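You operate a simulated robot arm through the tools that you are given. There is no shell and no other tool. Be economical: measure what you need, move in short steps, check, and stop when the job is done.

Carry out the task below with a simulated robot arm. There is one attempt and no reset: what you move stays moved.

## Task
Tighten the three knobs of the manifold.
Fine: small spanner (20) for red and blue, medium spanner (26) for black; tight is where the yellow marks meet; lay the spanners back.

It is judged by the outcome, as a careful person would: the job done as asked, and still so three seconds after it is handed in. It fails if anything else is knocked over, pushed out of place, dropped, spilled or broken.

## Robot
A 6-joint arm with a two-finger parallel gripper, fixed in place. Base frame: the origin is at the foot of the arm, x ahead of it, y to its left, z up; the work surface is at about z = 930. Readings come in mm, rad, newtons and seconds.
With the tool pointing down near the work surface it reaches from about 140 to 840 mm from the base axis. Its first joint turns from -2.897 to 2.897 rad. Payload 3.91 kg.
Tool frame: the origin (TCP) lies between the finger pads and is the grasp point; the fingertips stand 30 mm ahead of it; z points along the fingers, y is the line along which they close. Largest opening 110 mm; finger width 20, thickness 10; the body of the gripper, 48 by 112 mm, starts 55 mm behind the TCP.
Orientation is that of the tool frame in the base frame, as a unit quaternion [x, y, z, w]. With the fingers straight down and closing along the base's y, the tool's x points along the base's -x, its y along +y and its z along -z.

## Interface
- The arm moves only by the tool send_rows. Its argument "plan" is a list of rows, each a list of 3 entries, a list of its own where there are three numbers: the shift along the tool's x, y, z in mm, then the turn, a rotation vector about the tool's x, y, z in rad, then the opening, from 0 (shut) to 1 (fully open). In form: [[[dx, dy, dz], [rx, ry, rz], jaw], ...]. A call has 1 to 8 rows; each row is the pose to reach, as a shift and turn from the pose commanded when the call began, along the tool's axes at that moment. A row lasts 0.2 s, in which the tool goes at most 50 mm and 0.15 rad; a call with a longer step from one row to the next is refused whole, and so is a gripper value outside its range. Where a pose cannot be reached the arm comes as near as it can. A force on the tool above 90 N (or 10 N above the force at the start of the call, whichever is more), or a blocked arm, ends the call early, and 0.2 s more pass. The fingers move at their own pace (about 108 mm/s each) and stop on an object; they squeeze with about 42 N. The grip force told is the motor's: it shows also when the fingers shut on nothing. Time passes only in rows, and 0.2 s behind the last, so rows that repeat a pose let the fingers close. The reply holds the time, the measured pose of the TCP, the force on the tool along the base axes, the opening and the grip force, in the units named above and with some noise.
- Cameras (640 x 400 px; columns grow to the right, rows downward): "scene" is fixed at [398.9, -499.9, 1521.8]; the picture's right is [0.04, 1.00, 0.00], its down [0.92, -0.03, -0.39] and it looks along [-0.39, 0.01, -0.92] (base axes); focal length 304 px, centre (320, 200). "wrist" rides on the gripper at [77, 7, -115] in the tool frame; the picture's right is [-0.09, 1.00, 0.00], its down [-0.80, -0.07, -0.59] and it looks along [-0.59, -0.05, 0.80] (tool axes); focal length 270 px, centre (320, 200). There is no depth. A picture from a camera that has moved, and an enlarged one, comes with that camera's place and axes in the base frame and with its lens.
- capture(camera): a new picture of that camera. No time passes.
- lift_body(by): slides the trunk up (or, below 0, down) by that many mm; the arm rides with it, the base frame stays. It gives what a move gives, with no picture.
- zoom(camera, box): a new picture of the part [left, top, right, bottom] of that camera's present view, enlarged. No time passes.
- finish_job(): hands the job in; it is judged then, once.

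Go step by step. Nothing tells you positions but the pictures and the camera data: compare them with the known pose of the tool, close in by small moves and look again before you grip or let go. The budget is 120 turns and 64 pictures, counting those below and the enlarged ones. Unless the task says otherwise, let go and move clear before handing in, and close with one line.

The tools are called after ">>>" as a command line: name --argument value ..., lists and objects as JSON in quotes. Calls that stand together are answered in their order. send_rows: Moves the arm, as the interface text tells. Its arguments: {"type":"object","properties":{"plan":{"type":"array"}},"required":["plan"]} The other tools are called the same way: lift_body (by) slides the trunk up or down; capture (camera) takes a picture; zoom (camera, box) takes an enlarged picture of a part of a camera's view; finish_job () hands the job in.

At the start:

```text
clock: 0.0
ee_pos: [148.2, -412.1, 1204.5]
ee_rot: [0.0, 1.0, 0.0, 0.0]
wrist_force: [0.6, 0.2, 0.5]
gripper_width: 110.1
grip_force: 0.0
trunk travel left (down, up): [-475.0, 65.0]
```

scene: 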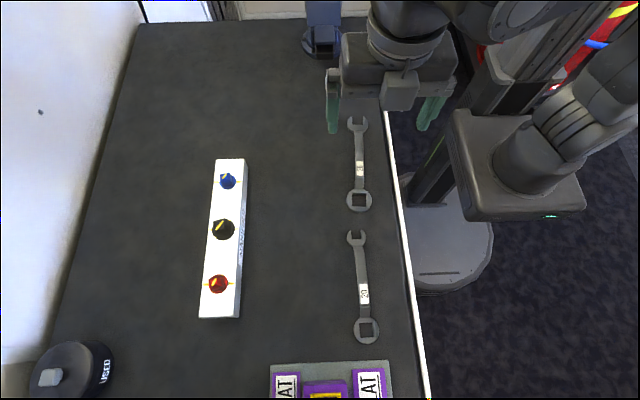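
wrist: 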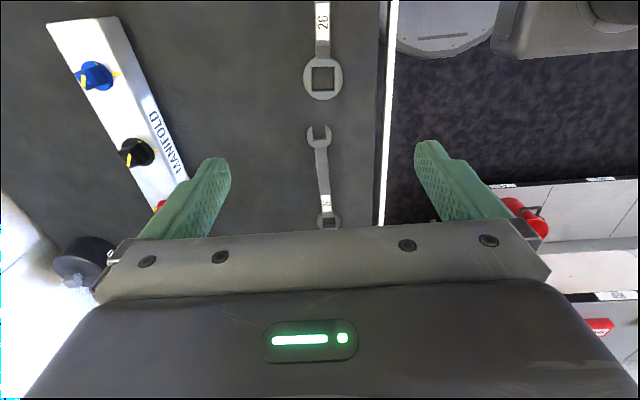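

I see a manifold with three knobs (blue, black, red) and two spanners on the right. I'll look closer first.

>>> zoom --camera "scene" --box '[190, 150, 270, 200]'

>>> zoom --camera "scene" --box '[180, 200, 276, 320]'

>>> zoom --camera "scene" --box '[300, 100, 420, 220]'

>>> zoom --camera "scene" --box '[300, 220, 420, 350]'

```text
8.00 times, centred on (230, 175) of scene
camera zoom: at [398.9, -499.9, 1521.8], right [0.04, 1.0, 0.0], down [0.92, -0.03, -0.39], along [-0.39, 0.01, -0.92], focal length 2431 px, centre (1040, 400)
```

zoom: 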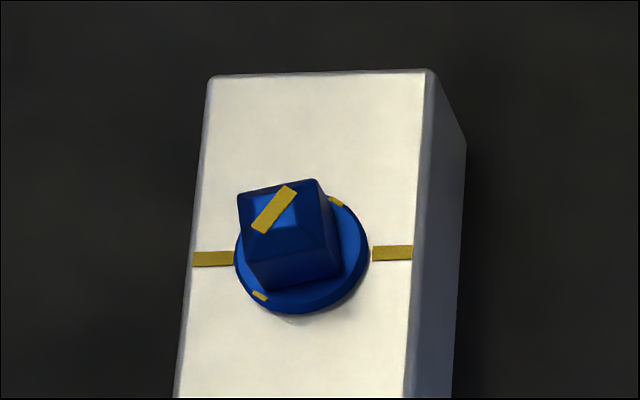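

```text
3.33 times, centred on (228, 260) of scene
camera zoom: at [398.9, -499.9, 1521.8], right [0.04, 1.0, 0.0], down [0.92, -0.03, -0.39], along [-0.39, 0.01, -0.92], focal length 1013 px, centre (627, 0)
```

zoom: 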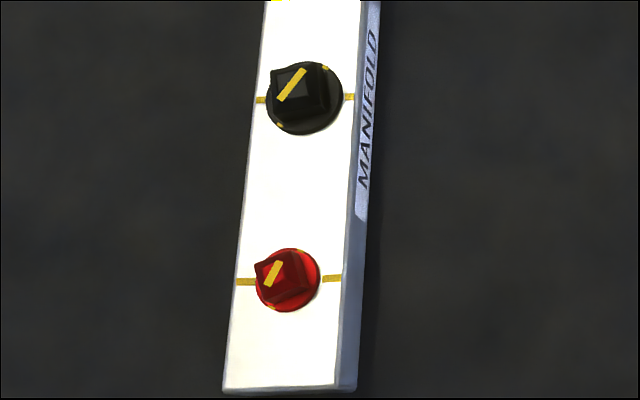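

```text
3.33 times, centred on (360, 160) of scene
camera zoom: at [398.9, -499.9, 1521.8], right [0.04, 1.0, 0.0], down [0.92, -0.03, -0.39], along [-0.39, 0.01, -0.92], focal length 1013 px, centre (187, 333)
```

zoom: 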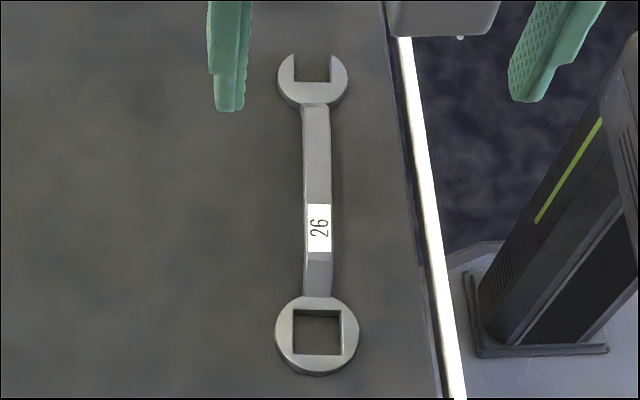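

```text
3.08 times, centred on (360, 285) of scene
camera zoom: at [398.9, -499.9, 1521.8], right [0.04, 1.0, 0.0], down [0.92, -0.03, -0.39], along [-0.39, 0.01, -0.92], focal length 935 px, centre (197, -62)
```

zoom: 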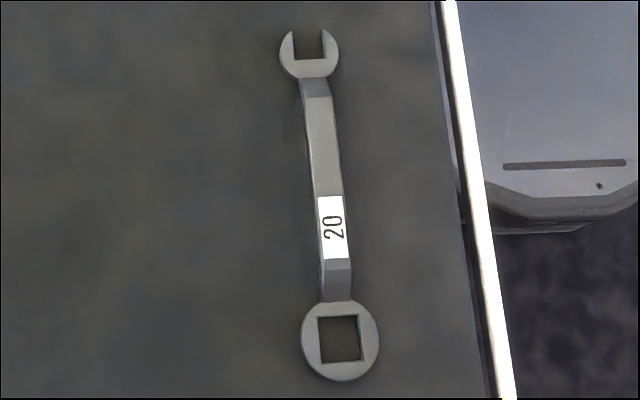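

The 20 spanner lies at about x 240–404, y -421, and the 26 at about x -35–153, y -406. The knobs are near y -680 at x ≈ 118, 219 and 319. I'll move above spanner 20 and look with the wrist camera.

>>> send_rows --plan '[[[-45, 0, 20], [0, 0, 0], 1], [[-90, 0, 40], [0, 0, 0], 1], [[-135, -5, 60], [0, 0, 0], 1], [[-172, -8, 80], [0, 0, 0], 1], [[-172, -8, 105], [0, 0, 0], 1]]'

>>> capture --camera "wrist"

```text
clock: 1.2
ee_pos: [320.3, -420.4, 1099.3]
ee_rot: [0.0, 1.0, 0.0, 0.0]
wrist_force: [-0.6, 0.2, -0.3]
gripper_width: 110.2
grip_force: 0.0
trunk travel left (down, up): [-475.0, 65.0]
```

```text
57 pictures are left
camera wrist: at [242.4, -414.5, 1213.2], right [0.09, 1.0, 0.0], down [0.8, -0.07, 0.59], along [0.59, -0.05, -0.8], focal length 270 px, centre (320, 200)
```

wrist: 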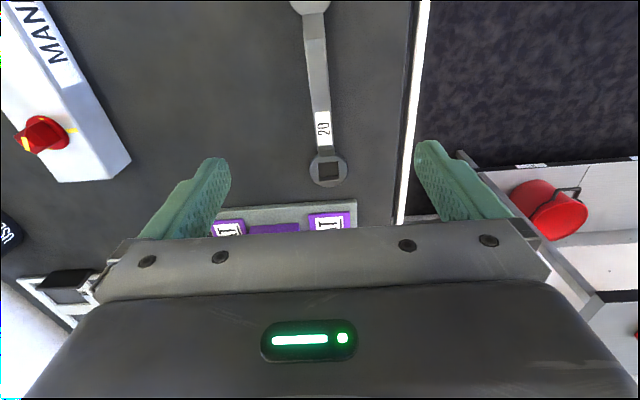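

The two views agree: ring of 20 is at about (403, -418) with the handle raised about 16 mm, so I'll descend over the handle near x=305, jaws half open.

>>> send_rows --plan '[[[8, -1, 40], [0, 0, -0.02], 0.5], [[15, -1, 80], [0, 0, -0.02], 0.5], [[15, -1, 110], [0, 0, -0.02], 0.5], [[15, -1, 128], [0, 0, -0.02], 0.5]]'

>>> capture --camera "wrist"

>>> zoom --camera "scene" --box '[310, 220, 410, 350]'

```text
clock: 2.2
ee_pos: [303.7, -422.5, 971.2]
ee_rot: [-0.01, 1.0, 0.0, 0.001]
wrist_force: [-0.8, 0.2, -0.4]
gripper_width: 54.8
grip_force: 0.0
trunk travel left (down, up): [-475.0, 65.0]
```

```text
56 pictures are left
camera wrist: at [227.1, -417.9, 1085.5], right [0.07, 1.0, 0.0], down [0.8, -0.05, 0.59], along [0.59, -0.04, -0.8], focal length 270 px, centre (320, 200)
```

wrist: 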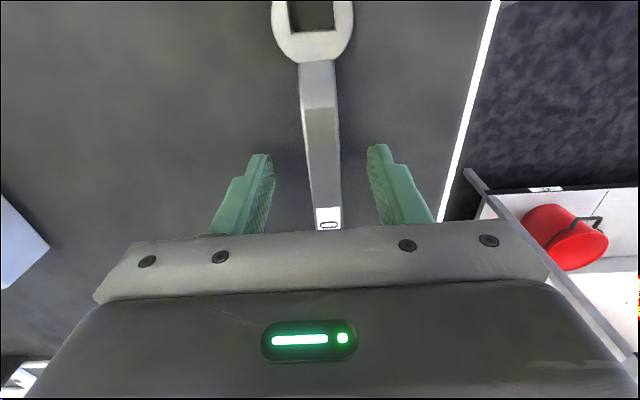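

```text
3.08 times, centred on (360, 285) of scene
camera zoom: at [398.9, -499.9, 1521.8], right [0.04, 1.0, 0.0], down [0.92, -0.03, -0.39], along [-0.39, 0.01, -0.92], focal length 935 px, centre (197, -62)
```

zoom: 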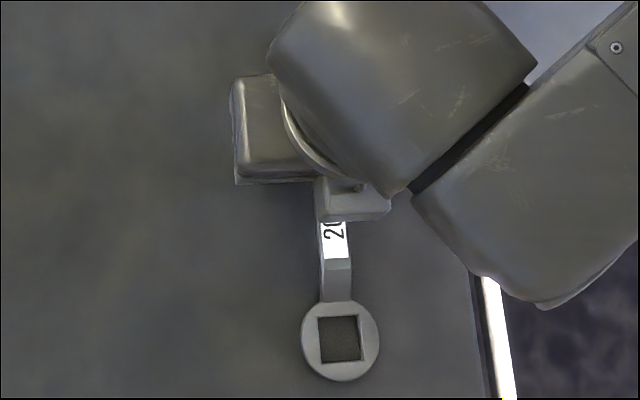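

Handle is centred between the fingers. I'll descend 7 mm and close.

>>> send_rows --plan '[[[0, 0, 4], [0, 0, 0], 0.5], [[0, 0, 7], [0, 0, 0], 0.5], [[0, 0, 7], [0, 0, 0], 0.2], [[0, 0, 7], [0, 0, 0], 0], [[0, 0, 7], [0, 0, 0], 0], [[0, 0, 7], [0, 0, 0], 0]]'

```text
clock: 3.6
ee_pos: [304.9, -422.0, 964.2]
ee_rot: [-0.01, 1.0, 0.0, 0.0]
wrist_force: [-0.6, 1.1, 0.2]
gripper_width: 17.2
grip_force: 42.1
trunk travel left (down, up): [-475.0, 65.0]
```

Gripped (17 mm handle). I'll lift it and check.

>>> send_rows --plan '[[[0, 0, -20], [0, 0, 0], 0], [[0, 0, -60], [0, 0, 0], 0], [[0, 0, -100], [0, 0, 0], 0], [[0, 0, -136], [0, 0, 0], 0]]'

>>> capture --camera "wrist"

>>> capture --camera "scene"

```text
clock: 4.6
ee_pos: [304.6, -420.9, 1099.7]
ee_rot: [-0.01, 1.0, 0.0, 0.0]
wrist_force: [-0.5, -0.5, -2.1]
gripper_width: 17.4
grip_force: 41.5
trunk travel left (down, up): [-475.0, 65.0]
```

```text
54 pictures are left
camera wrist: at [227.3, -416.7, 1214.7], right [0.07, 1.0, 0.0], down [0.8, -0.05, 0.59], along [0.59, -0.04, -0.8], focal length 270 px, centre (320, 200)
```

wrist: 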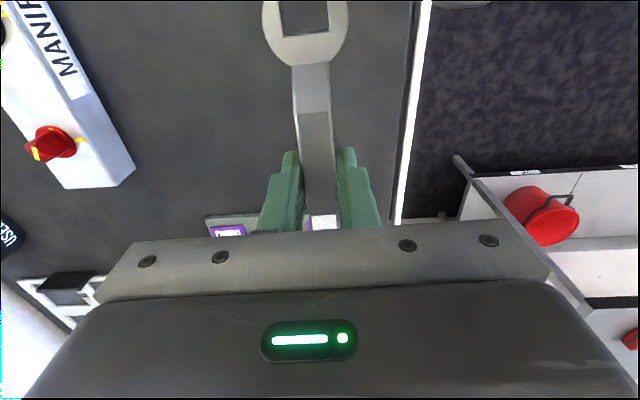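

```text
53 pictures are left
```

scene: 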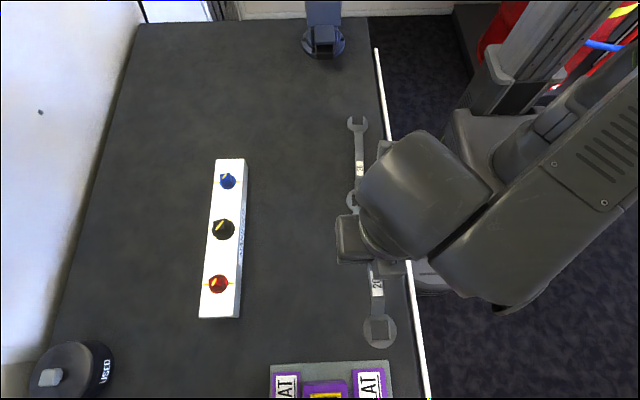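

The spanner is held level. Next I take sharp views of the red and black knobs to get square angle and position.

>>> zoom --camera "scene" --box '[198, 269, 238, 294]'

>>> zoom --camera "scene" --box '[202, 216, 242, 241]'

>>> zoom --camera "wrist" --box '[0, 80, 160, 200]'

```text
16.00 times, centred on (218, 282) of scene
camera zoom: at [398.9, -499.9, 1521.8], right [0.04, 1.0, 0.0], down [0.92, -0.03, -0.39], along [-0.39, 0.01, -0.92], focal length 4862 px, centre (1952, -1104)
```

zoom: 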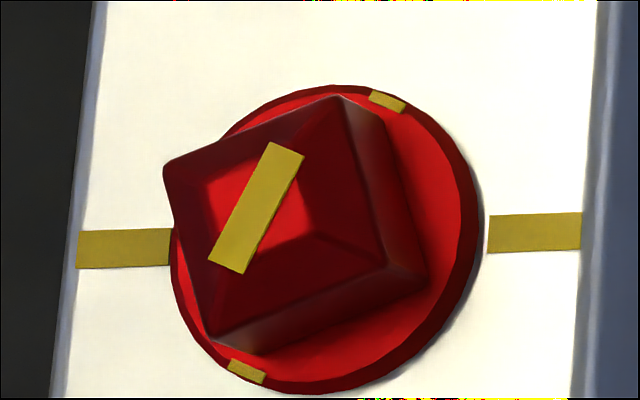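

```text
16.00 times, centred on (222, 228) of scene
camera zoom: at [398.9, -499.9, 1521.8], right [0.04, 1.0, 0.0], down [0.92, -0.03, -0.39], along [-0.39, 0.01, -0.92], focal length 4862 px, centre (1888, -256)
```

zoom: 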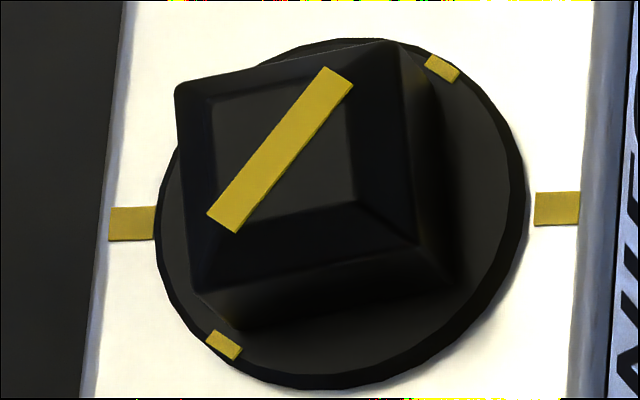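

```text
3.33 times, centred on (80, 140) of wrist
camera zoom: at [227.3, -416.7, 1214.7], right [0.07, 1.0, 0.0], down [0.8, -0.05, 0.59], along [0.59, -0.04, -0.8], focal length 901 px, centre (1120, 400)
```

zoom: 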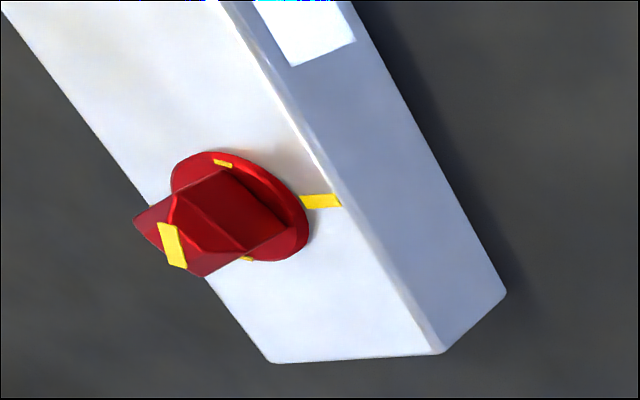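

Red knob centre comes out at about (319, -677), shoulder z≈992, manifold top z≈973, square at 21° from y, stripe 65° from tight. I'll bring the spanner over with its handle towards +y, staying high.

>>> send_rows --plan '[[[3, -20.4, 0], [0, 0, 0.15], 0], [[6, -40.8, 0], [0, 0, 0.3], 0], [[9, -61.2, 0], [0, 0, 0.45], 0], [[12, -81.6, 0], [0, 0, 0.6], 0], [[15, -102, 0], [0, 0, 0.75], 0], [[18, -122.5, 0], [0, 0, 0.9], 0], [[21, -143, 0], [0, 0, 1.05], 0], [[24.3, -163.3, 0], [0, 0, 1.2], 0]]'

```text
clock: 6.4
ee_pos: [283.3, -583.4, 1099.8]
ee_rot: [0.557, 0.831, 0.001, -0.001]
wrist_force: [0.0, -0.1, -1.9]
gripper_width: 17.0
grip_force: 42.3
trunk travel left (down, up): [-475.0, 65.0]
```

Reached well. Dry-run of the extra 65° rotation up high to ensure the wrist joint has the range.

>>> send_rows --plan '[[[0, 0, 0], [0, 0, 0.15], 0], [[0, 0, 0], [0, 0, 0.3], 0], [[0, 0, 0], [0, 0, 0.45], 0], [[0, 0, 0], [0, 0, 0.6], 0], [[0, 0, 0], [0, 0, 0.75], 0], [[0, 0, 0], [0, 0, 0.9], 0], [[0, 0, 0], [0, 0, 1.05], 0], [[0, 0, 0], [0, 0, 1.18], 0]]'

>>> capture --camera "scene"

```text
clock: 8.2
ee_pos: [283.9, -584.6, 1100.4]
ee_rot: [0.925, 0.38, 0.0, 0.0]
wrist_force: [0.2, 0.5, -1.9]
gripper_width: 17.3
grip_force: 42.1
trunk travel left (down, up): [-475.0, 65.0]
```

```text
49 pictures are left
```

scene: 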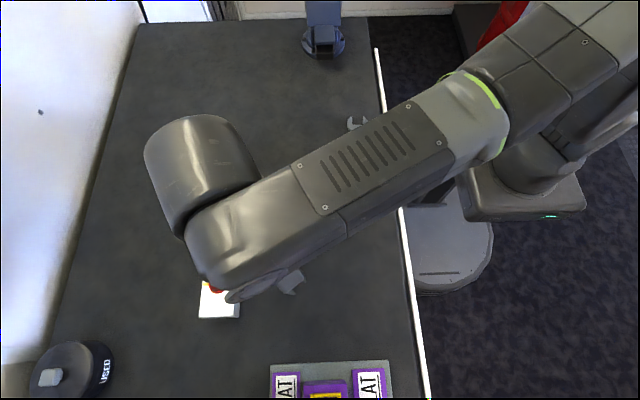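

Wrist range is fine; the arm hides the knob from the scene camera here. I'll rotate back to 111° and lower to just above the knob, then look again.

>>> send_rows --plan '[[[0, 0, 0], [0, 0, -0.15], 0], [[0, 0, 0], [0, 0, -0.3], 0], [[0, 0, 5], [0, 0, -0.45], 0], [[0, 0, 15], [0, 0, -0.6], 0], [[0, 0, 25], [0, 0, -0.75], 0], [[0, 0, 35], [0, 0, -0.9], 0], [[0, 0, 48], [0, 0, -1.05], 0], [[0, 0, 58], [0, 0, -1.157], 0]]'

>>> capture --camera "scene"

>>> capture --camera "wrist"

```text
clock: 10.0
ee_pos: [284.3, -585.7, 1041.7]
ee_rot: [0.565, 0.825, 0.0, -0.001]
wrist_force: [0.2, -1.1, -3.3]
gripper_width: 17.1
grip_force: 42.3
trunk travel left (down, up): [-475.0, 65.0]
```

```text
48 pictures are left
```

scene: 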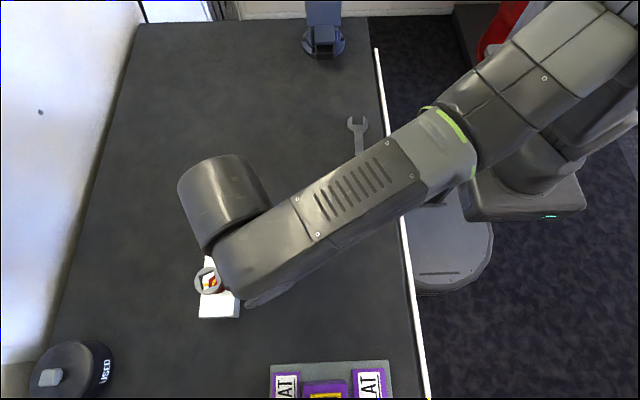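

```text
47 pictures are left
camera wrist: at [261.9, -512.2, 1156.5], right [0.96, 0.28, 0.0], down [0.22, -0.77, 0.59], along [0.17, -0.57, -0.8], focal length 270 px, centre (320, 200)
```

wrist: 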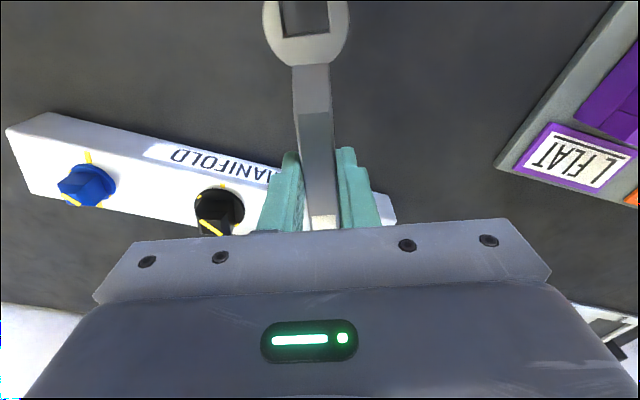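

The ring is visible to the scene camera over the red knob. Zooming to check alignment.

>>> zoom --camera "scene" --box '[188, 267, 228, 292]'

```text
16.00 times, centred on (208, 280) of scene
camera zoom: at [398.9, -499.9, 1521.8], right [0.04, 1.0, 0.0], down [0.92, -0.03, -0.39], along [-0.39, 0.01, -0.92], focal length 4862 px, centre (2112, -1072)
```

zoom: 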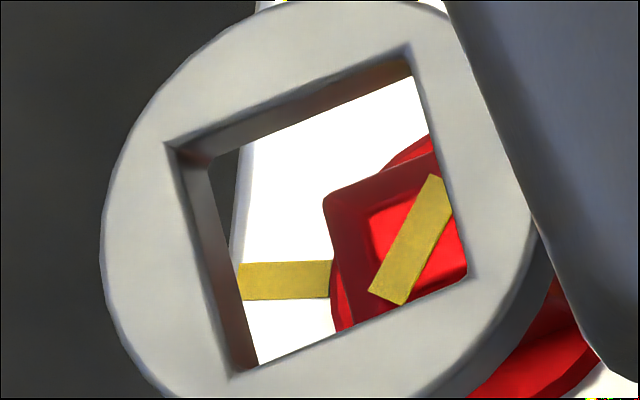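

The ring is about 3 mm too far in -y; the hole is fairly loose around the knob (≈25 vs 19–20). I'll correct and lower in steps onto the knob, watching force.

>>> send_rows --plan '[[[3.1, 1.2, 0], [0, 0, 0], 0], [[3.1, 1.2, 8], [0, 0, 0], 0], [[3.1, 1.2, 14], [0, 0, 0], 0], [[3.1, 1.2, 18], [0, 0, 0], 0]]'

>>> zoom --camera "scene" --box '[192, 269, 232, 294]'

```text
clock: 11.0
ee_pos: [283.9, -583.0, 1024.3]
ee_rot: [0.566, 0.825, 0.0, 0.0]
wrist_force: [0.2, -0.9, -1.9]
gripper_width: 17.1
grip_force: 41.9
trunk travel left (down, up): [-475.0, 65.0]
```

```text
16.00 times, centred on (212, 282) of scene
camera zoom: at [398.9, -499.9, 1521.8], right [0.04, 1.0, 0.0], down [0.92, -0.03, -0.39], along [-0.39, 0.01, -0.92], focal length 4862 px, centre (2048, -1104)
```

zoom: 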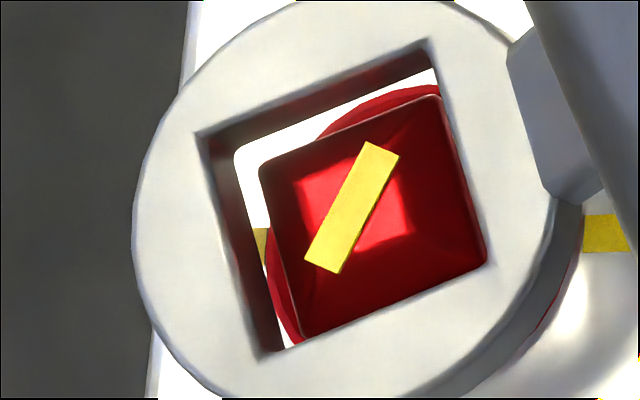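

Well centred around the knob. Lowering further until it seats.

>>> send_rows --plan '[[[0, 0, 4], [0, 0, 0], 0], [[0, 0, 7], [0, 0, 0], 0], [[0, 0, 9], [0, 0, 0], 0]]'

>>> zoom --camera "scene" --box '[192, 269, 232, 294]'

```text
clock: 11.8
ee_pos: [283.7, -582.5, 1015.5]
ee_rot: [0.566, 0.825, 0.0, -0.001]
wrist_force: [0.2, -0.1, -1.7]
gripper_width: 17.5
grip_force: 42.1
trunk travel left (down, up): [-475.0, 65.0]
```

```text
16.00 times, centred on (212, 282) of scene
camera zoom: at [398.9, -499.9, 1521.8], right [0.04, 1.0, 0.0], down [0.92, -0.03, -0.39], along [-0.39, 0.01, -0.92], focal length 4862 px, centre (2048, -1104)
```

zoom: 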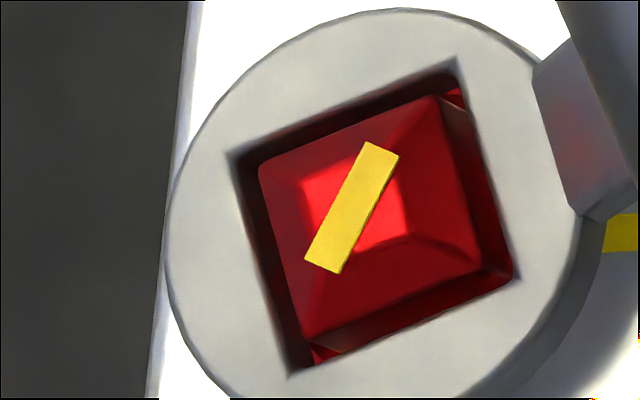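

Ring is seated concentric with the knob and above the collar. I'll turn clockwise on an arc about the knob (radius ~100 mm), first part as a test.

>>> send_rows --plan '[[[-1.15, 14.0, 0], [0, 0, 0.14], 0], [[-4.25, 27.8, 0], [0, 0, 0.28], 0], [[-9.2, 40.9, 0], [0, 0, 0.42], 0], [[-16.0, 53.3, 0], [0, 0, 0.56], 0]]'

>>> zoom --camera "scene" --box '[192, 269, 232, 294]'

```text
clock: 12.8
ee_pos: [339.2, -577.3, 1014.3]
ee_rot: [0.772, 0.636, 0.0, 0.0]
wrist_force: [-1.7, 2.6, -2.9]
gripper_width: 17.4
grip_force: 42.0
trunk travel left (down, up): [-475.0, 65.0]
```

```text
16.00 times, centred on (212, 282) of scene
camera zoom: at [398.9, -499.9, 1521.8], right [0.04, 1.0, 0.0], down [0.92, -0.03, -0.39], along [-0.39, 0.01, -0.92], focal length 4862 px, centre (2048, -1104)
```

zoom: 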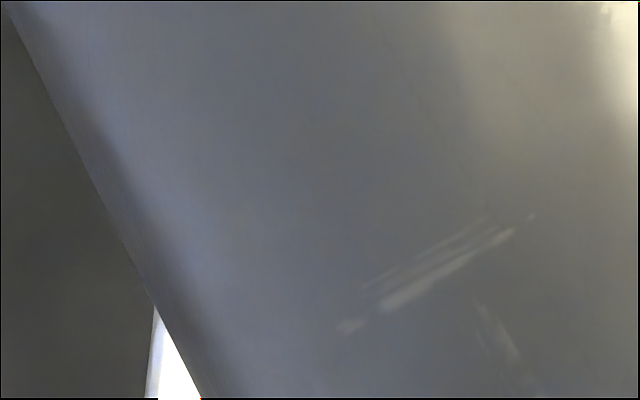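

Low resistance; arm hides the view. Continuing the arc to a bit short of the expected final angle, then I'll back off and look.

>>> send_rows --plan '[[[-1.15, 14.0, 0], [0, 0, 0.14], 0], [[-4.25, 27.8, 0], [0, 0, 0.28], 0], [[-9.2, 40.9, 0], [0, 0, 0.42], 0], [[-16.0, 53.3, 0], [0, 0, 0.56], 0], [[-24.4, 64.5, 0], [0, 0, 0.7], 0], [[-29.9, 70.4, 0], [0, 0, 0.78], 0]]'

>>> capture --camera "scene"

>>> capture --camera "wrist"

```text
clock: 14.2
ee_pos: [402.9, -621.6, 1014.9]
ee_rot: [0.956, 0.294, 0.0, 0.001]
wrist_force: [-3.9, 6.1, -3.3]
gripper_width: 17.3
grip_force: 41.8
trunk travel left (down, up): [-475.0, 65.0]
```

```text
42 pictures are left
```

scene: 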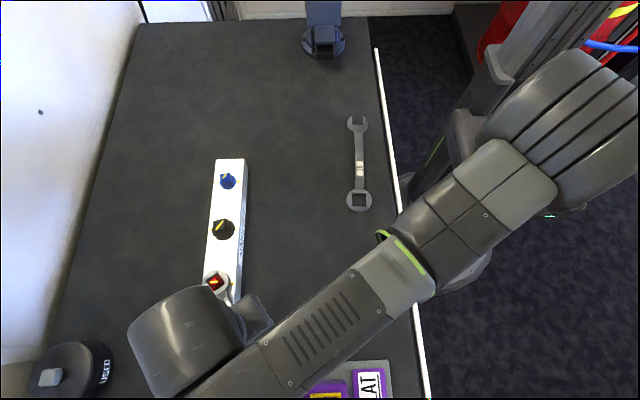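

```text
41 pictures are left
camera wrist: at [469.8, -583.3, 1129.5], right [0.49, -0.87, 0.0], down [-0.7, -0.39, 0.59], along [-0.52, -0.29, -0.8], focal length 270 px, centre (320, 200)
```

wrist: 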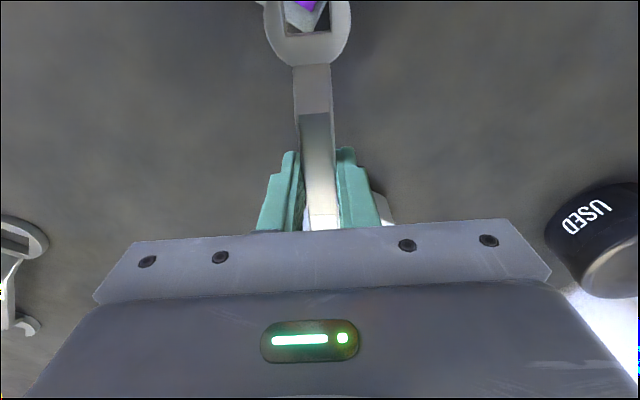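

The knob is visible again in the scene view; zooming.

>>> zoom --camera "scene" --box '[196, 269, 236, 294]'

>>> zoom --camera "wrist" --box '[250, 0, 370, 75]'

```text
16.00 times, centred on (216, 282) of scene
camera zoom: at [398.9, -499.9, 1521.8], right [0.04, 1.0, 0.0], down [0.92, -0.03, -0.39], along [-0.39, 0.01, -0.92], focal length 4862 px, centre (1984, -1104)
```

zoom: 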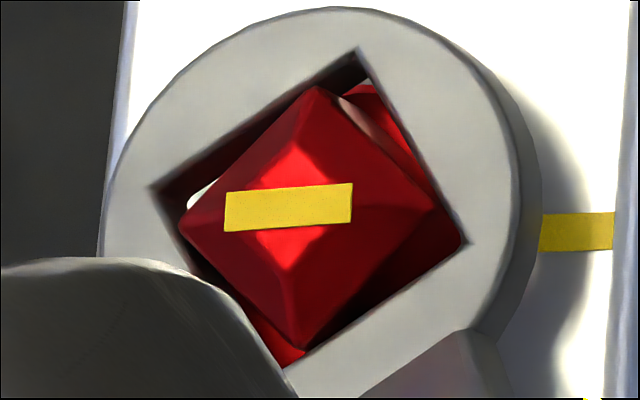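

```text
5.33 times, centred on (310, 38) of wrist
camera zoom: at [469.8, -583.3, 1129.5], right [0.49, -0.87, 0.0], down [-0.7, -0.39, 0.59], along [-0.52, -0.29, -0.8], focal length 1442 px, centre (373, 1067)
```

zoom: 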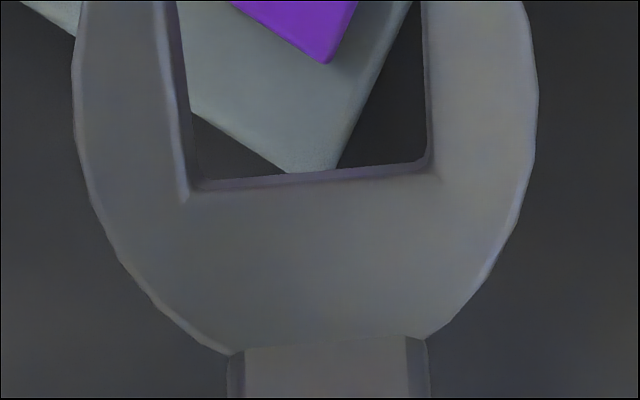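

Stripe is about 3° short of the marks. Turning another 0.05 rad.

>>> send_rows --plan '[[[-0.1, 2.5, 0], [0, 0, 0.025], 0], [[-0.2, 5.0, 0], [0, 0, 0.05], 0], [[-0.2, 5.0, 0], [0, 0, 0.05], 0]]'

>>> zoom --camera "scene" --box '[196, 269, 236, 294]'

```text
clock: 15.0
ee_pos: [405.1, -624.5, 1015.0]
ee_rot: [0.963, 0.271, 0.0, 0.0]
wrist_force: [-4.9, 9.4, -5.2]
gripper_width: 17.3
grip_force: 42.3
trunk travel left (down, up): [-475.0, 65.0]
```

```text
16.00 times, centred on (216, 282) of scene
camera zoom: at [398.9, -499.9, 1521.8], right [0.04, 1.0, 0.0], down [0.92, -0.03, -0.39], along [-0.39, 0.01, -0.92], focal length 4862 px, centre (1984, -1104)
```

zoom: 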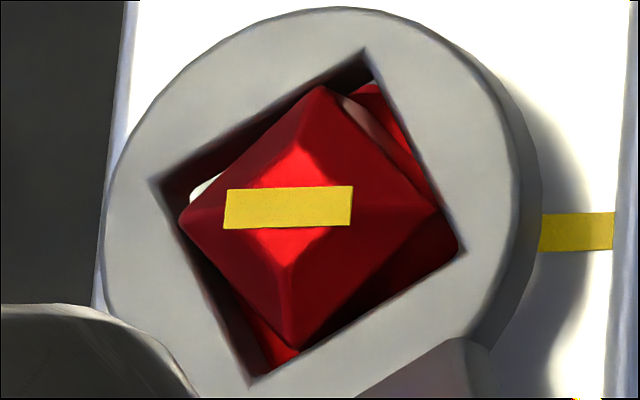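

Red is aligned with its marks. Backing off within the slack, then lifting clear and checking.

>>> send_rows --plan '[[[-0.3, -7.5, 0], [0, 0, -0.075], 0], [[-0.95, -15.0, 0], [0, 0, -0.15], 0], [[-0.95, -15.0, -10], [0, 0, -0.15], 0], [[-0.95, -15.0, -30], [0, 0, -0.15], 0], [[-0.95, -15.0, -70], [0, 0, -0.15], 0]]'

>>> capture --camera "scene"

```text
clock: 16.2
ee_pos: [395.8, -612.8, 1085.1]
ee_rot: [0.94, 0.342, 0.0, 0.001]
wrist_force: [0.5, -0.4, -1.7]
gripper_width: 17.3
grip_force: 41.7
trunk travel left (down, up): [-475.0, 65.0]
```

```text
37 pictures are left
```

scene: 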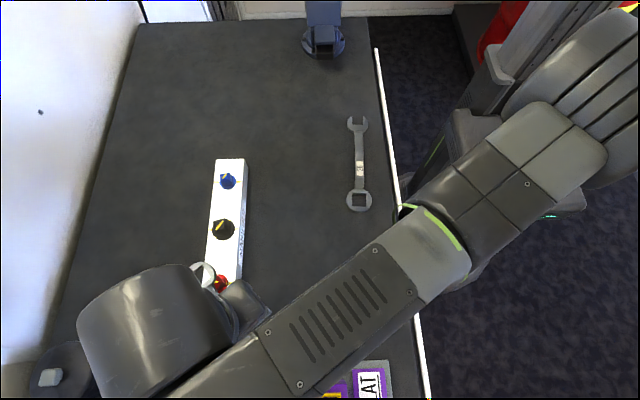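

Next blue; measuring its square and stripe.

>>> zoom --camera "scene" --box '[207, 168, 247, 193]'

```text
16.00 times, centred on (227, 180) of scene
camera zoom: at [398.9, -499.9, 1521.8], right [0.04, 1.0, 0.0], down [0.92, -0.03, -0.39], along [-0.39, 0.01, -0.92], focal length 4862 px, centre (1808, 512)
```

zoom: 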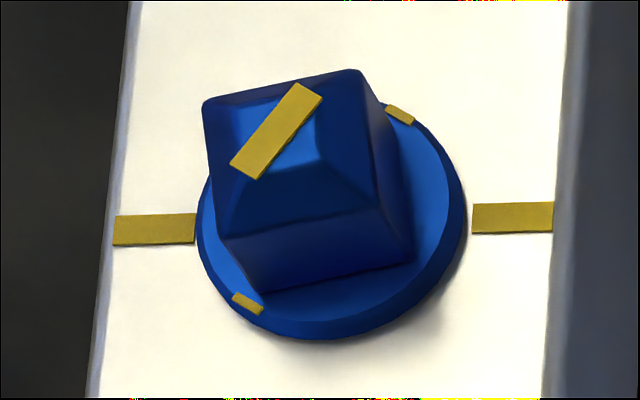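

Blue: centre ≈ (119, -678), square at 11°, 56° to go. Moving there high.

>>> send_rows --plan '[[[-25.5, -26.9, 0], [0, 0, -0.133], 0], [[-51, -53.9, 0], [0, 0, -0.266], 0], [[-76.5, -80.8, 0], [0, 0, -0.399], 0], [[-102, -107.8, 0], [0, 0, -0.532], 0], [[-127.5, -134.7, 0], [0, 0, -0.666], 0], [[-153, -161.6, 0], [0, 0, -0.799], 0], [[-178.6, -188.6, 0], [0, 0, -0.932], 0], [[-204.1, -215.5, 0], [0, 0, -1.065], 0]]'

>>> zoom --camera "scene" --box '[180, 150, 280, 300]'

```text
clock: 18.0
ee_pos: [100.3, -578.1, 1085.3]
ee_rot: [0.635, 0.773, 0.001, 0.0]
wrist_force: [-1.3, 0.3, -1.5]
gripper_width: 17.1
grip_force: 42.4
trunk travel left (down, up): [-475.0, 65.0]
```

```text
2.67 times, centred on (230, 225) of scene
camera zoom: at [398.9, -499.9, 1521.8], right [0.04, 1.0, 0.0], down [0.92, -0.03, -0.39], along [-0.39, 0.01, -0.92], focal length 810 px, centre (560, 133)
```

zoom: 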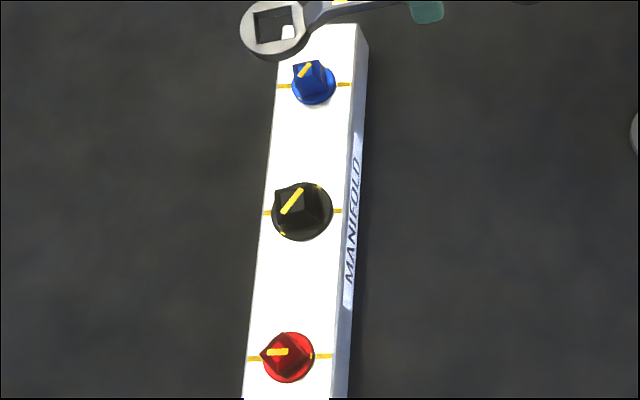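

Clear view; red stripe looks aligned. Descending to just above blue.

>>> send_rows --plan '[[[0, 0, 25], [0, 0, 0], 0], [[0, 0, 45], [0, 0, 0], 0], [[0, 0, 53], [0, 0, 0], 0]]'

>>> zoom --camera "scene" --box '[203, 163, 243, 188]'

```text
clock: 18.8
ee_pos: [101.5, -579.6, 1032.9]
ee_rot: [0.635, 0.772, 0.0, 0.0]
wrist_force: [0.3, 0.3, -2.2]
gripper_width: 17.2
grip_force: 42.5
trunk travel left (down, up): [-475.0, 65.0]
```

```text
16.00 times, centred on (223, 176) of scene
camera zoom: at [398.9, -499.9, 1521.8], right [0.04, 1.0, 0.0], down [0.92, -0.03, -0.39], along [-0.39, 0.01, -0.92], focal length 4862 px, centre (1872, 592)
```

zoom: 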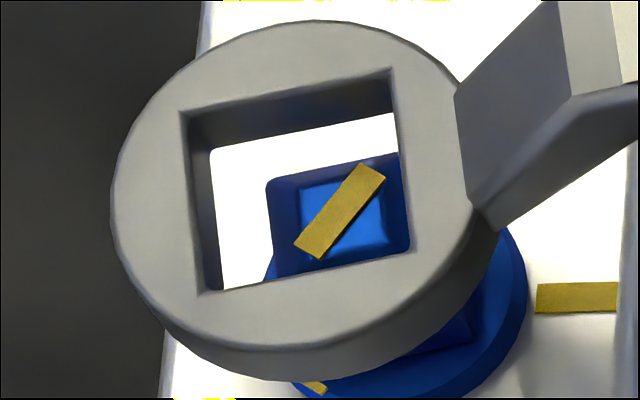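

Alignment looks near right; lowering 9 mm and checking around the shoulder.

>>> send_rows --plan '[[[0, 0, 4], [0, 0, 0], 0], [[0, 0, 9], [0, 0, 0], 0]]'

>>> zoom --camera "scene" --box '[203, 165, 243, 190]'

```text
clock: 19.4
ee_pos: [102.6, -578.8, 1022.7]
ee_rot: [0.635, 0.772, 0.001, 0.001]
wrist_force: [0.0, -0.1, -2.6]
gripper_width: 17.2
grip_force: 41.8
trunk travel left (down, up): [-475.0, 65.0]
```

```text
16.00 times, centred on (223, 178) of scene
camera zoom: at [398.9, -499.9, 1521.8], right [0.04, 1.0, 0.0], down [0.92, -0.03, -0.39], along [-0.39, 0.01, -0.92], focal length 4862 px, centre (1872, 560)
```

zoom: 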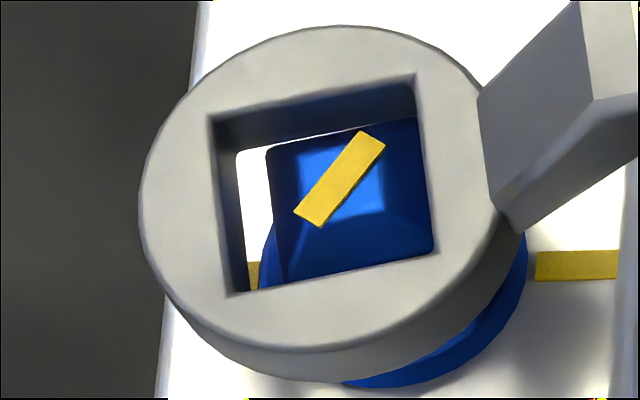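

Ring needs about 2.7 mm toward -x and 0.5 mm +y. Correcting, then seating.

>>> send_rows --plan '[[[1.0, -2.5, -3], [0, 0, 0], 0], [[1.0, -2.5, 0], [0, 0, 0], 0], [[1.0, -2.5, 4], [0, 0, 0], 0], [[1.0, -2.5, 8], [0, 0, 0], 0]]'

>>> zoom --camera "scene" --box '[203, 165, 243, 190]'

```text
clock: 20.4
ee_pos: [100.1, -577.2, 1014.9]
ee_rot: [0.635, 0.772, -0.001, 0.0]
wrist_force: [-0.3, -0.6, -1.2]
gripper_width: 17.4
grip_force: 42.0
trunk travel left (down, up): [-475.0, 65.0]
```

```text
16.00 times, centred on (223, 178) of scene
camera zoom: at [398.9, -499.9, 1521.8], right [0.04, 1.0, 0.0], down [0.92, -0.03, -0.39], along [-0.39, 0.01, -0.92], focal length 4862 px, centre (1872, 560)
```

zoom: 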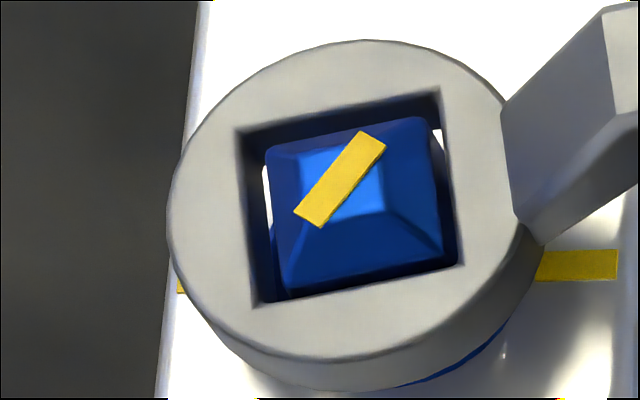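

Seated and centred. Turning clockwise 1.12 rad along the arc.

>>> send_rows --plan '[[[-1.15, 14.0, 0], [0, 0, 0.14], 0], [[-4.25, 27.8, 0], [0, 0, 0.28], 0], [[-9.2, 40.9, 0], [0, 0, 0.42], 0], [[-16.0, 53.3, 0], [0, 0, 0.56], 0], [[-24.4, 64.5, 0], [0, 0, 0.7], 0], [[-34.3, 74.5, 0], [0, 0, 0.84], 0], [[-45.6, 83.0, 0], [0, 0, 0.98], 0], [[-57.9, 89.9, 0], [0, 0, 1.12], 0]]'

>>> zoom --camera "scene" --box '[203, 165, 243, 190]'

```text
clock: 22.2
ee_pos: [199.6, -616.4, 1015.4]
ee_rot: [0.949, 0.315, -0.001, -0.001]
wrist_force: [7.1, 13.4, -6.3]
gripper_width: 17.2
grip_force: 42.2
trunk travel left (down, up): [-475.0, 65.0]
```

```text
16.00 times, centred on (223, 178) of scene
camera zoom: at [398.9, -499.9, 1521.8], right [0.04, 1.0, 0.0], down [0.92, -0.03, -0.39], along [-0.39, 0.01, -0.92], focal length 4862 px, centre (1872, 560)
```

zoom: 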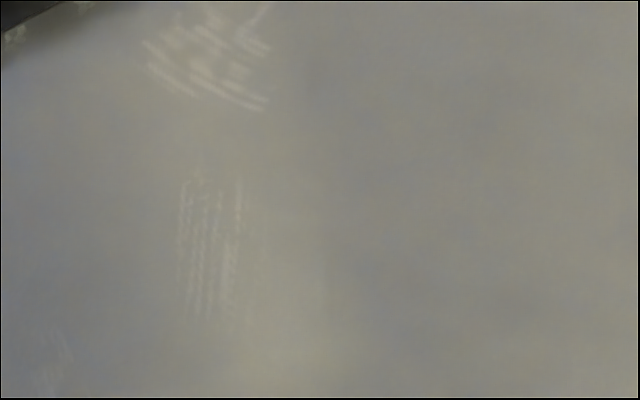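

View hidden; handle is at -53°, while red finished at -58.6°. Turning 0.07 more, then backing off, lifting and looking.

>>> send_rows --plan '[[[-0.1, 3.5, 0], [0, 0, 0.035], 0], [[-0.33, 7.0, 0], [0, 0, 0.07], 0], [[-0.33, 7.0, 0], [0, 0, 0.07], 0]]'

>>> send_rows --plan '[[[-0.3, -7.5, 0], [0, 0, -0.075], 0], [[-0.95, -15.0, 0], [0, 0, -0.15], 0], [[-0.95, -15.0, -10], [0, 0, -0.15], 0], [[-0.95, -15.0, -30], [0, 0, -0.15], 0], [[-0.95, -15.0, -70], [0, 0, -0.15], 0]]'

>>> capture --camera "scene"

```text
clock: 23.0
ee_pos: [203.7, -623.2, 1015.4]
ee_rot: [0.959, 0.283, 0.0, -0.001]
wrist_force: [8.0, 16.6, -9.4]
gripper_width: 17.3
grip_force: 41.7
trunk travel left (down, up): [-475.0, 65.0]
```

```text
clock: 24.2
ee_pos: [194.0, -611.1, 1085.6]
ee_rot: [0.935, 0.355, -0.002, 0.0]
wrist_force: [-0.3, -0.2, -1.5]
gripper_width: 17.4
grip_force: 42.2
trunk travel left (down, up): [-475.0, 65.0]
```

```text
30 pictures are left
```

scene: 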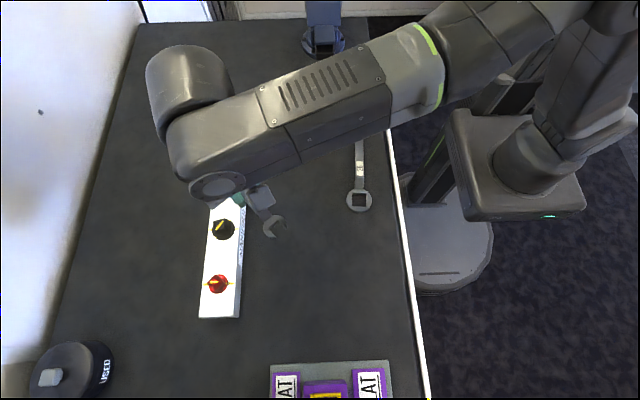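

Blue is hidden by the arm; moving towards the spanner's home to view it.

>>> send_rows --plan '[[[36, -8, 0], [0, 0, -0.14], 0], [[73, -16, 0], [0, 0, -0.28], 0], [[109, -23, 0], [0, 0, -0.42], 0], [[146, -31, 0], [0, 0, -0.56], 0], [[182, -39, 0], [0, 0, -0.7], 0]]'

>>> zoom --camera "scene" --box '[207, 168, 247, 193]'

>>> zoom --camera "scene" --box '[198, 269, 238, 294]'

```text
clock: 25.4
ee_pos: [305.2, -459.9, 1085.2]
ee_rot: [0.756, 0.654, 0.0, -0.001]
wrist_force: [0.3, -0.3, -1.3]
gripper_width: 17.1
grip_force: 41.8
trunk travel left (down, up): [-475.0, 65.0]
```

```text
16.00 times, centred on (227, 180) of scene
camera zoom: at [398.9, -499.9, 1521.8], right [0.04, 1.0, 0.0], down [0.92, -0.03, -0.39], along [-0.39, 0.01, -0.92], focal length 4862 px, centre (1808, 512)
```

zoom: 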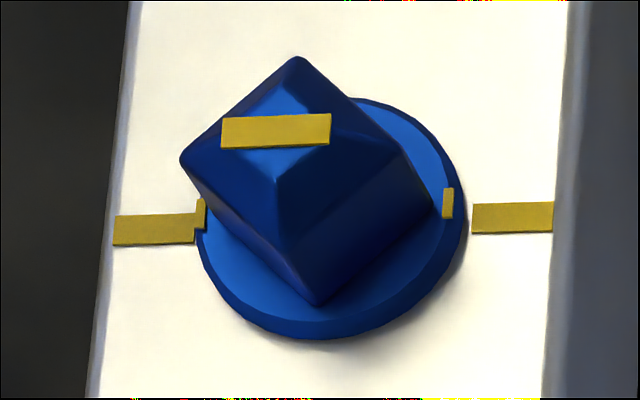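

```text
16.00 times, centred on (218, 282) of scene
camera zoom: at [398.9, -499.9, 1521.8], right [0.04, 1.0, 0.0], down [0.92, -0.03, -0.39], along [-0.39, 0.01, -0.92], focal length 4862 px, centre (1952, -1104)
```

zoom: 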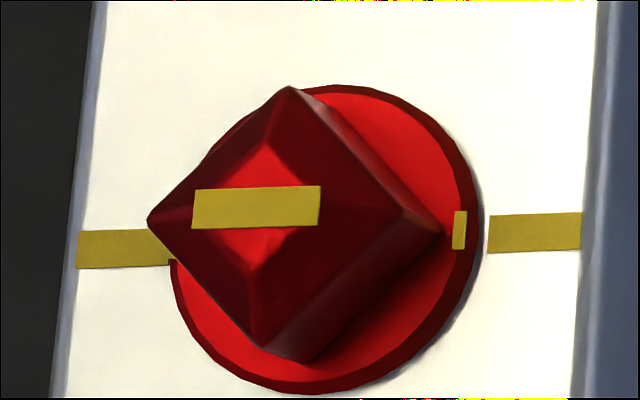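

Both red and blue marks meet within about half a degree. Now returning the 20 spanner home: rotating back first.

>>> send_rows --plan '[[[4.7, -0.7, 0], [0, 0, -0.15], 0], [[9.4, -1.5, 0], [0, 0, -0.3], 0], [[14, -2.2, 0], [0, 0, -0.45], 0], [[19, -2.9, 0], [0, 0, -0.6], 0], [[23.5, -3.6, 0], [0, 0, -0.75], 0], [[28, -4.4, 0], [0, 0, -0.9], 0], [[33, -5.1, 0], [0, 0, -1.05], 0], [[37.6, -5.8, 0], [0, 0, -1.2], 0]]'

>>> send_rows --plan '[[[0, 0, 0], [0, 0, -0.14], 0], [[0, 0, 0], [0, 0, -0.28], 0], [[0, 0, 0], [0, 0, -0.42], 0], [[0, 0, 0], [0, 0, -0.536], 0], [[0, 0, 0], [0, 0, -0.536], 0]]'

```text
clock: 27.2
ee_pos: [304.8, -424.1, 1084.6]
ee_rot: [0.255, 0.967, -0.001, 0.0]
wrist_force: [0.1, 0.2, -1.6]
gripper_width: 17.3
grip_force: 41.5
trunk travel left (down, up): [-475.0, 65.0]
```

```text
clock: 28.4
ee_pos: [305.2, -423.5, 1086.2]
ee_rot: [-0.01, 1.0, 0.001, -0.001]
wrist_force: [-0.4, 0.2, -2.2]
gripper_width: 17.1
grip_force: 41.8
trunk travel left (down, up): [-475.0, 65.0]
```

Descending to the laying height gently.

>>> send_rows --plan '[[[0, 1, 40], [0, 0, 0], 0], [[0, 1, 80], [0, 0, 0], 0], [[0, 1, 105], [0, 0, 0], 0], [[0, 1, 115], [0, 0, 0], 0], [[0, 1, 118], [0, 0, 0], 0]]'

>>> zoom --camera "scene" --box '[310, 220, 410, 350]'

```text
clock: 29.6
ee_pos: [304.0, -422.5, 967.0]
ee_rot: [-0.008, 1.0, -0.001, 0.0]
wrist_force: [-0.2, -0.1, -2.3]
gripper_width: 17.3
grip_force: 42.0
trunk travel left (down, up): [-475.0, 65.0]
```

```text
3.08 times, centred on (360, 285) of scene
camera zoom: at [398.9, -499.9, 1521.8], right [0.04, 1.0, 0.0], down [0.92, -0.03, -0.39], along [-0.39, 0.01, -0.92], focal length 935 px, centre (197, -62)
```

zoom: 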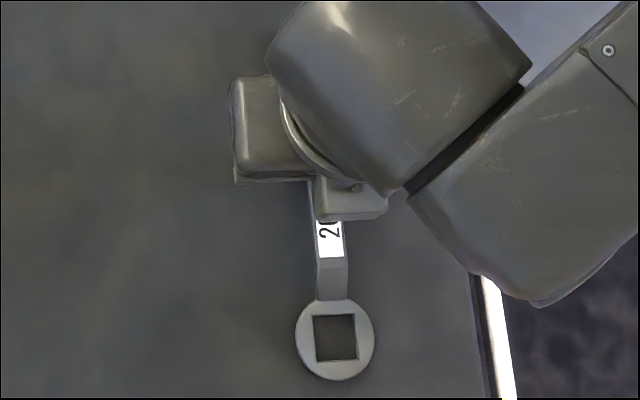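

Within 3 mm of its original spot; a small +y nudge, down 2.5 mm and release.

>>> send_rows --plan '[[[0, 2, 0], [0, 0, 0], 0], [[0, 2, 2.5], [0, 0, 0], 0], [[0, 2, 2.5], [0, 0, 0], 0]]'

>>> send_rows --plan '[[[0, 0, 0], [0, 0, 0], 0.3], [[0, 0, 0], [0, 0, 0], 0.45], [[0, 0, -15], [0, 0, 0], 0.45], [[0, 0, -55], [0, 0, 0], 0.45], [[0, 0, -100], [0, 0, 0], 0.45]]'

>>> capture --camera "wrist"

```text
clock: 30.4
ee_pos: [303.4, -419.5, 964.6]
ee_rot: [-0.009, 1.0, -0.001, 0.0]
wrist_force: [0.7, 0.5, 4.0]
gripper_width: 17.4
grip_force: 42.8
trunk travel left (down, up): [-475.0, 65.0]
```

```text
clock: 31.6
ee_pos: [303.6, -419.6, 1064.1]
ee_rot: [-0.009, 1.0, -0.001, 0.0]
wrist_force: [-0.7, -0.2, -0.2]
gripper_width: 49.6
grip_force: 0.1
trunk travel left (down, up): [-475.0, 65.0]
```

```text
26 pictures are left
camera wrist: at [225.5, -415.4, 1179.2], right [0.07, 1.0, 0.0], down [0.8, -0.06, 0.59], along [0.59, -0.04, -0.8], focal length 270 px, centre (320, 200)
```

wrist: 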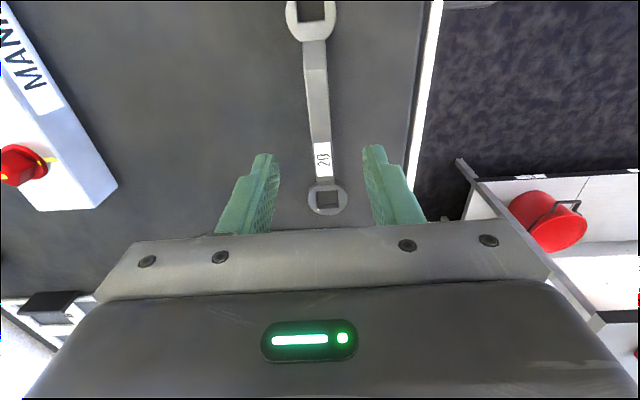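

20 is laid back. Now over the 26 spanner's handle.

>>> send_rows --plan '[[[48, 3.6, -20], [0, 0, 0.02], 0.5], [[96, 7.2, -20], [0, 0, 0.04], 0.5], [[144, 10.8, -20], [0, 0, 0.06], 0.5], [[192, 14.4, -20], [0, 0, 0.08], 0.5], [[237, 17.8, 0], [0, 0, 0.08], 0.5]]'

>>> capture --camera "wrist"

>>> capture --camera "scene"

```text
refused: row 1 steps farther than a row can; nothing moved
```

```text
25 pictures are left
camera wrist: at [225.5, -415.4, 1179.2], right [0.07, 1.0, 0.0], down [0.8, -0.06, 0.59], along [0.59, -0.04, -0.8], focal length 270 px, centre (320, 200)
```

wrist: 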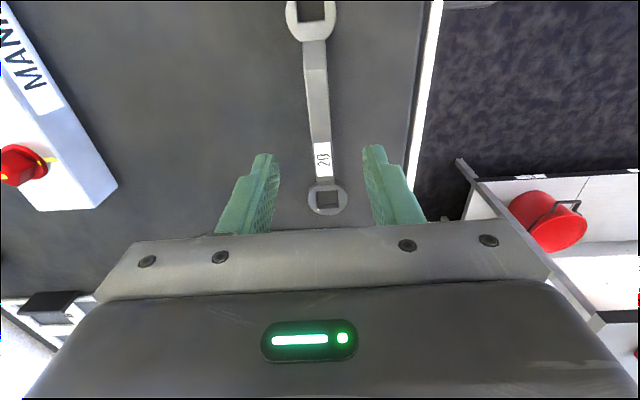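

```text
24 pictures are left
```

scene: 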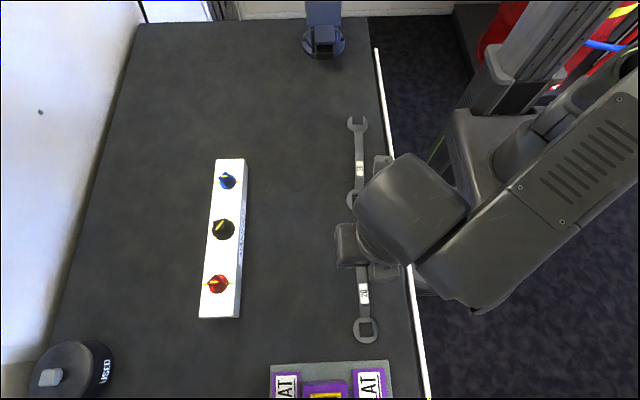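

The step was slightly too long; resend with shorter steps, and re-check the knobs since the small image is ambiguous.

>>> send_rows --plan '[[[40, 3, 0], [0, 0, 0.02], 0.5], [[80, 6, 0], [0, 0, 0.04], 0.5], [[120, 9, 0], [0, 0, 0.06], 0.5], [[160, 12, 0], [0, 0, 0.08], 0.5], [[200, 15, 0], [0, 0, 0.08], 0.5], [[237, 17.8, 0], [0, 0, 0.08], 0.5]]'

>>> capture --camera "wrist"

>>> zoom --camera "scene" --box '[160, 150, 300, 300]'

```text
clock: 33.0
ee_pos: [65.7, -406.1, 1064.4]
ee_rot: [0.031, 1.0, 0.0, 0.0]
wrist_force: [0.6, 0.3, 0.7]
gripper_width: 55.1
grip_force: 0.0
trunk travel left (down, up): [-475.0, 65.0]
```

```text
23 pictures are left
camera wrist: at [-11.5, -395.2, 1179.2], right [0.15, 0.99, 0.0], down [0.8, -0.12, 0.59], along [0.59, -0.09, -0.8], focal length 270 px, centre (320, 200)
```

wrist: 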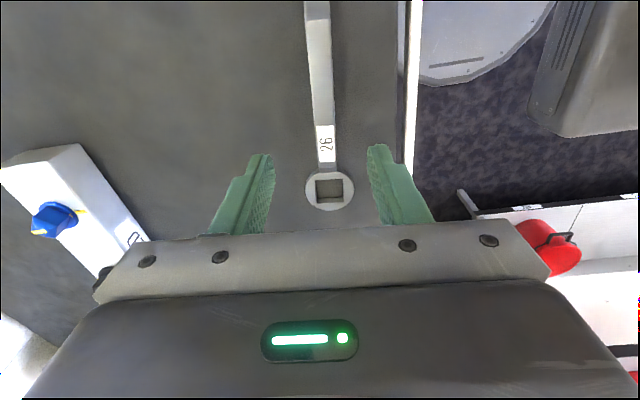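

```text
2.67 times, centred on (230, 225) of scene
camera zoom: at [398.9, -499.9, 1521.8], right [0.04, 1.0, 0.0], down [0.92, -0.03, -0.39], along [-0.39, 0.01, -0.92], focal length 810 px, centre (560, 133)
```

zoom: 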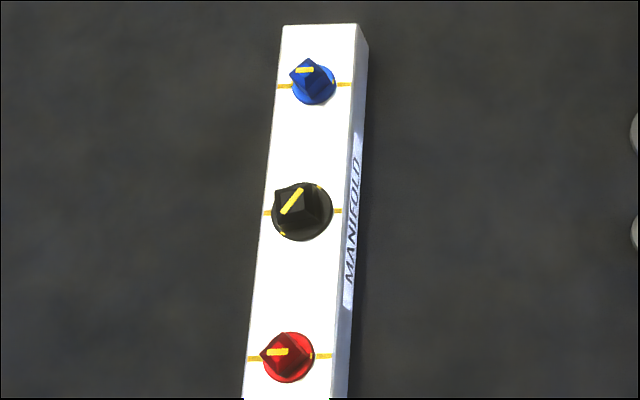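

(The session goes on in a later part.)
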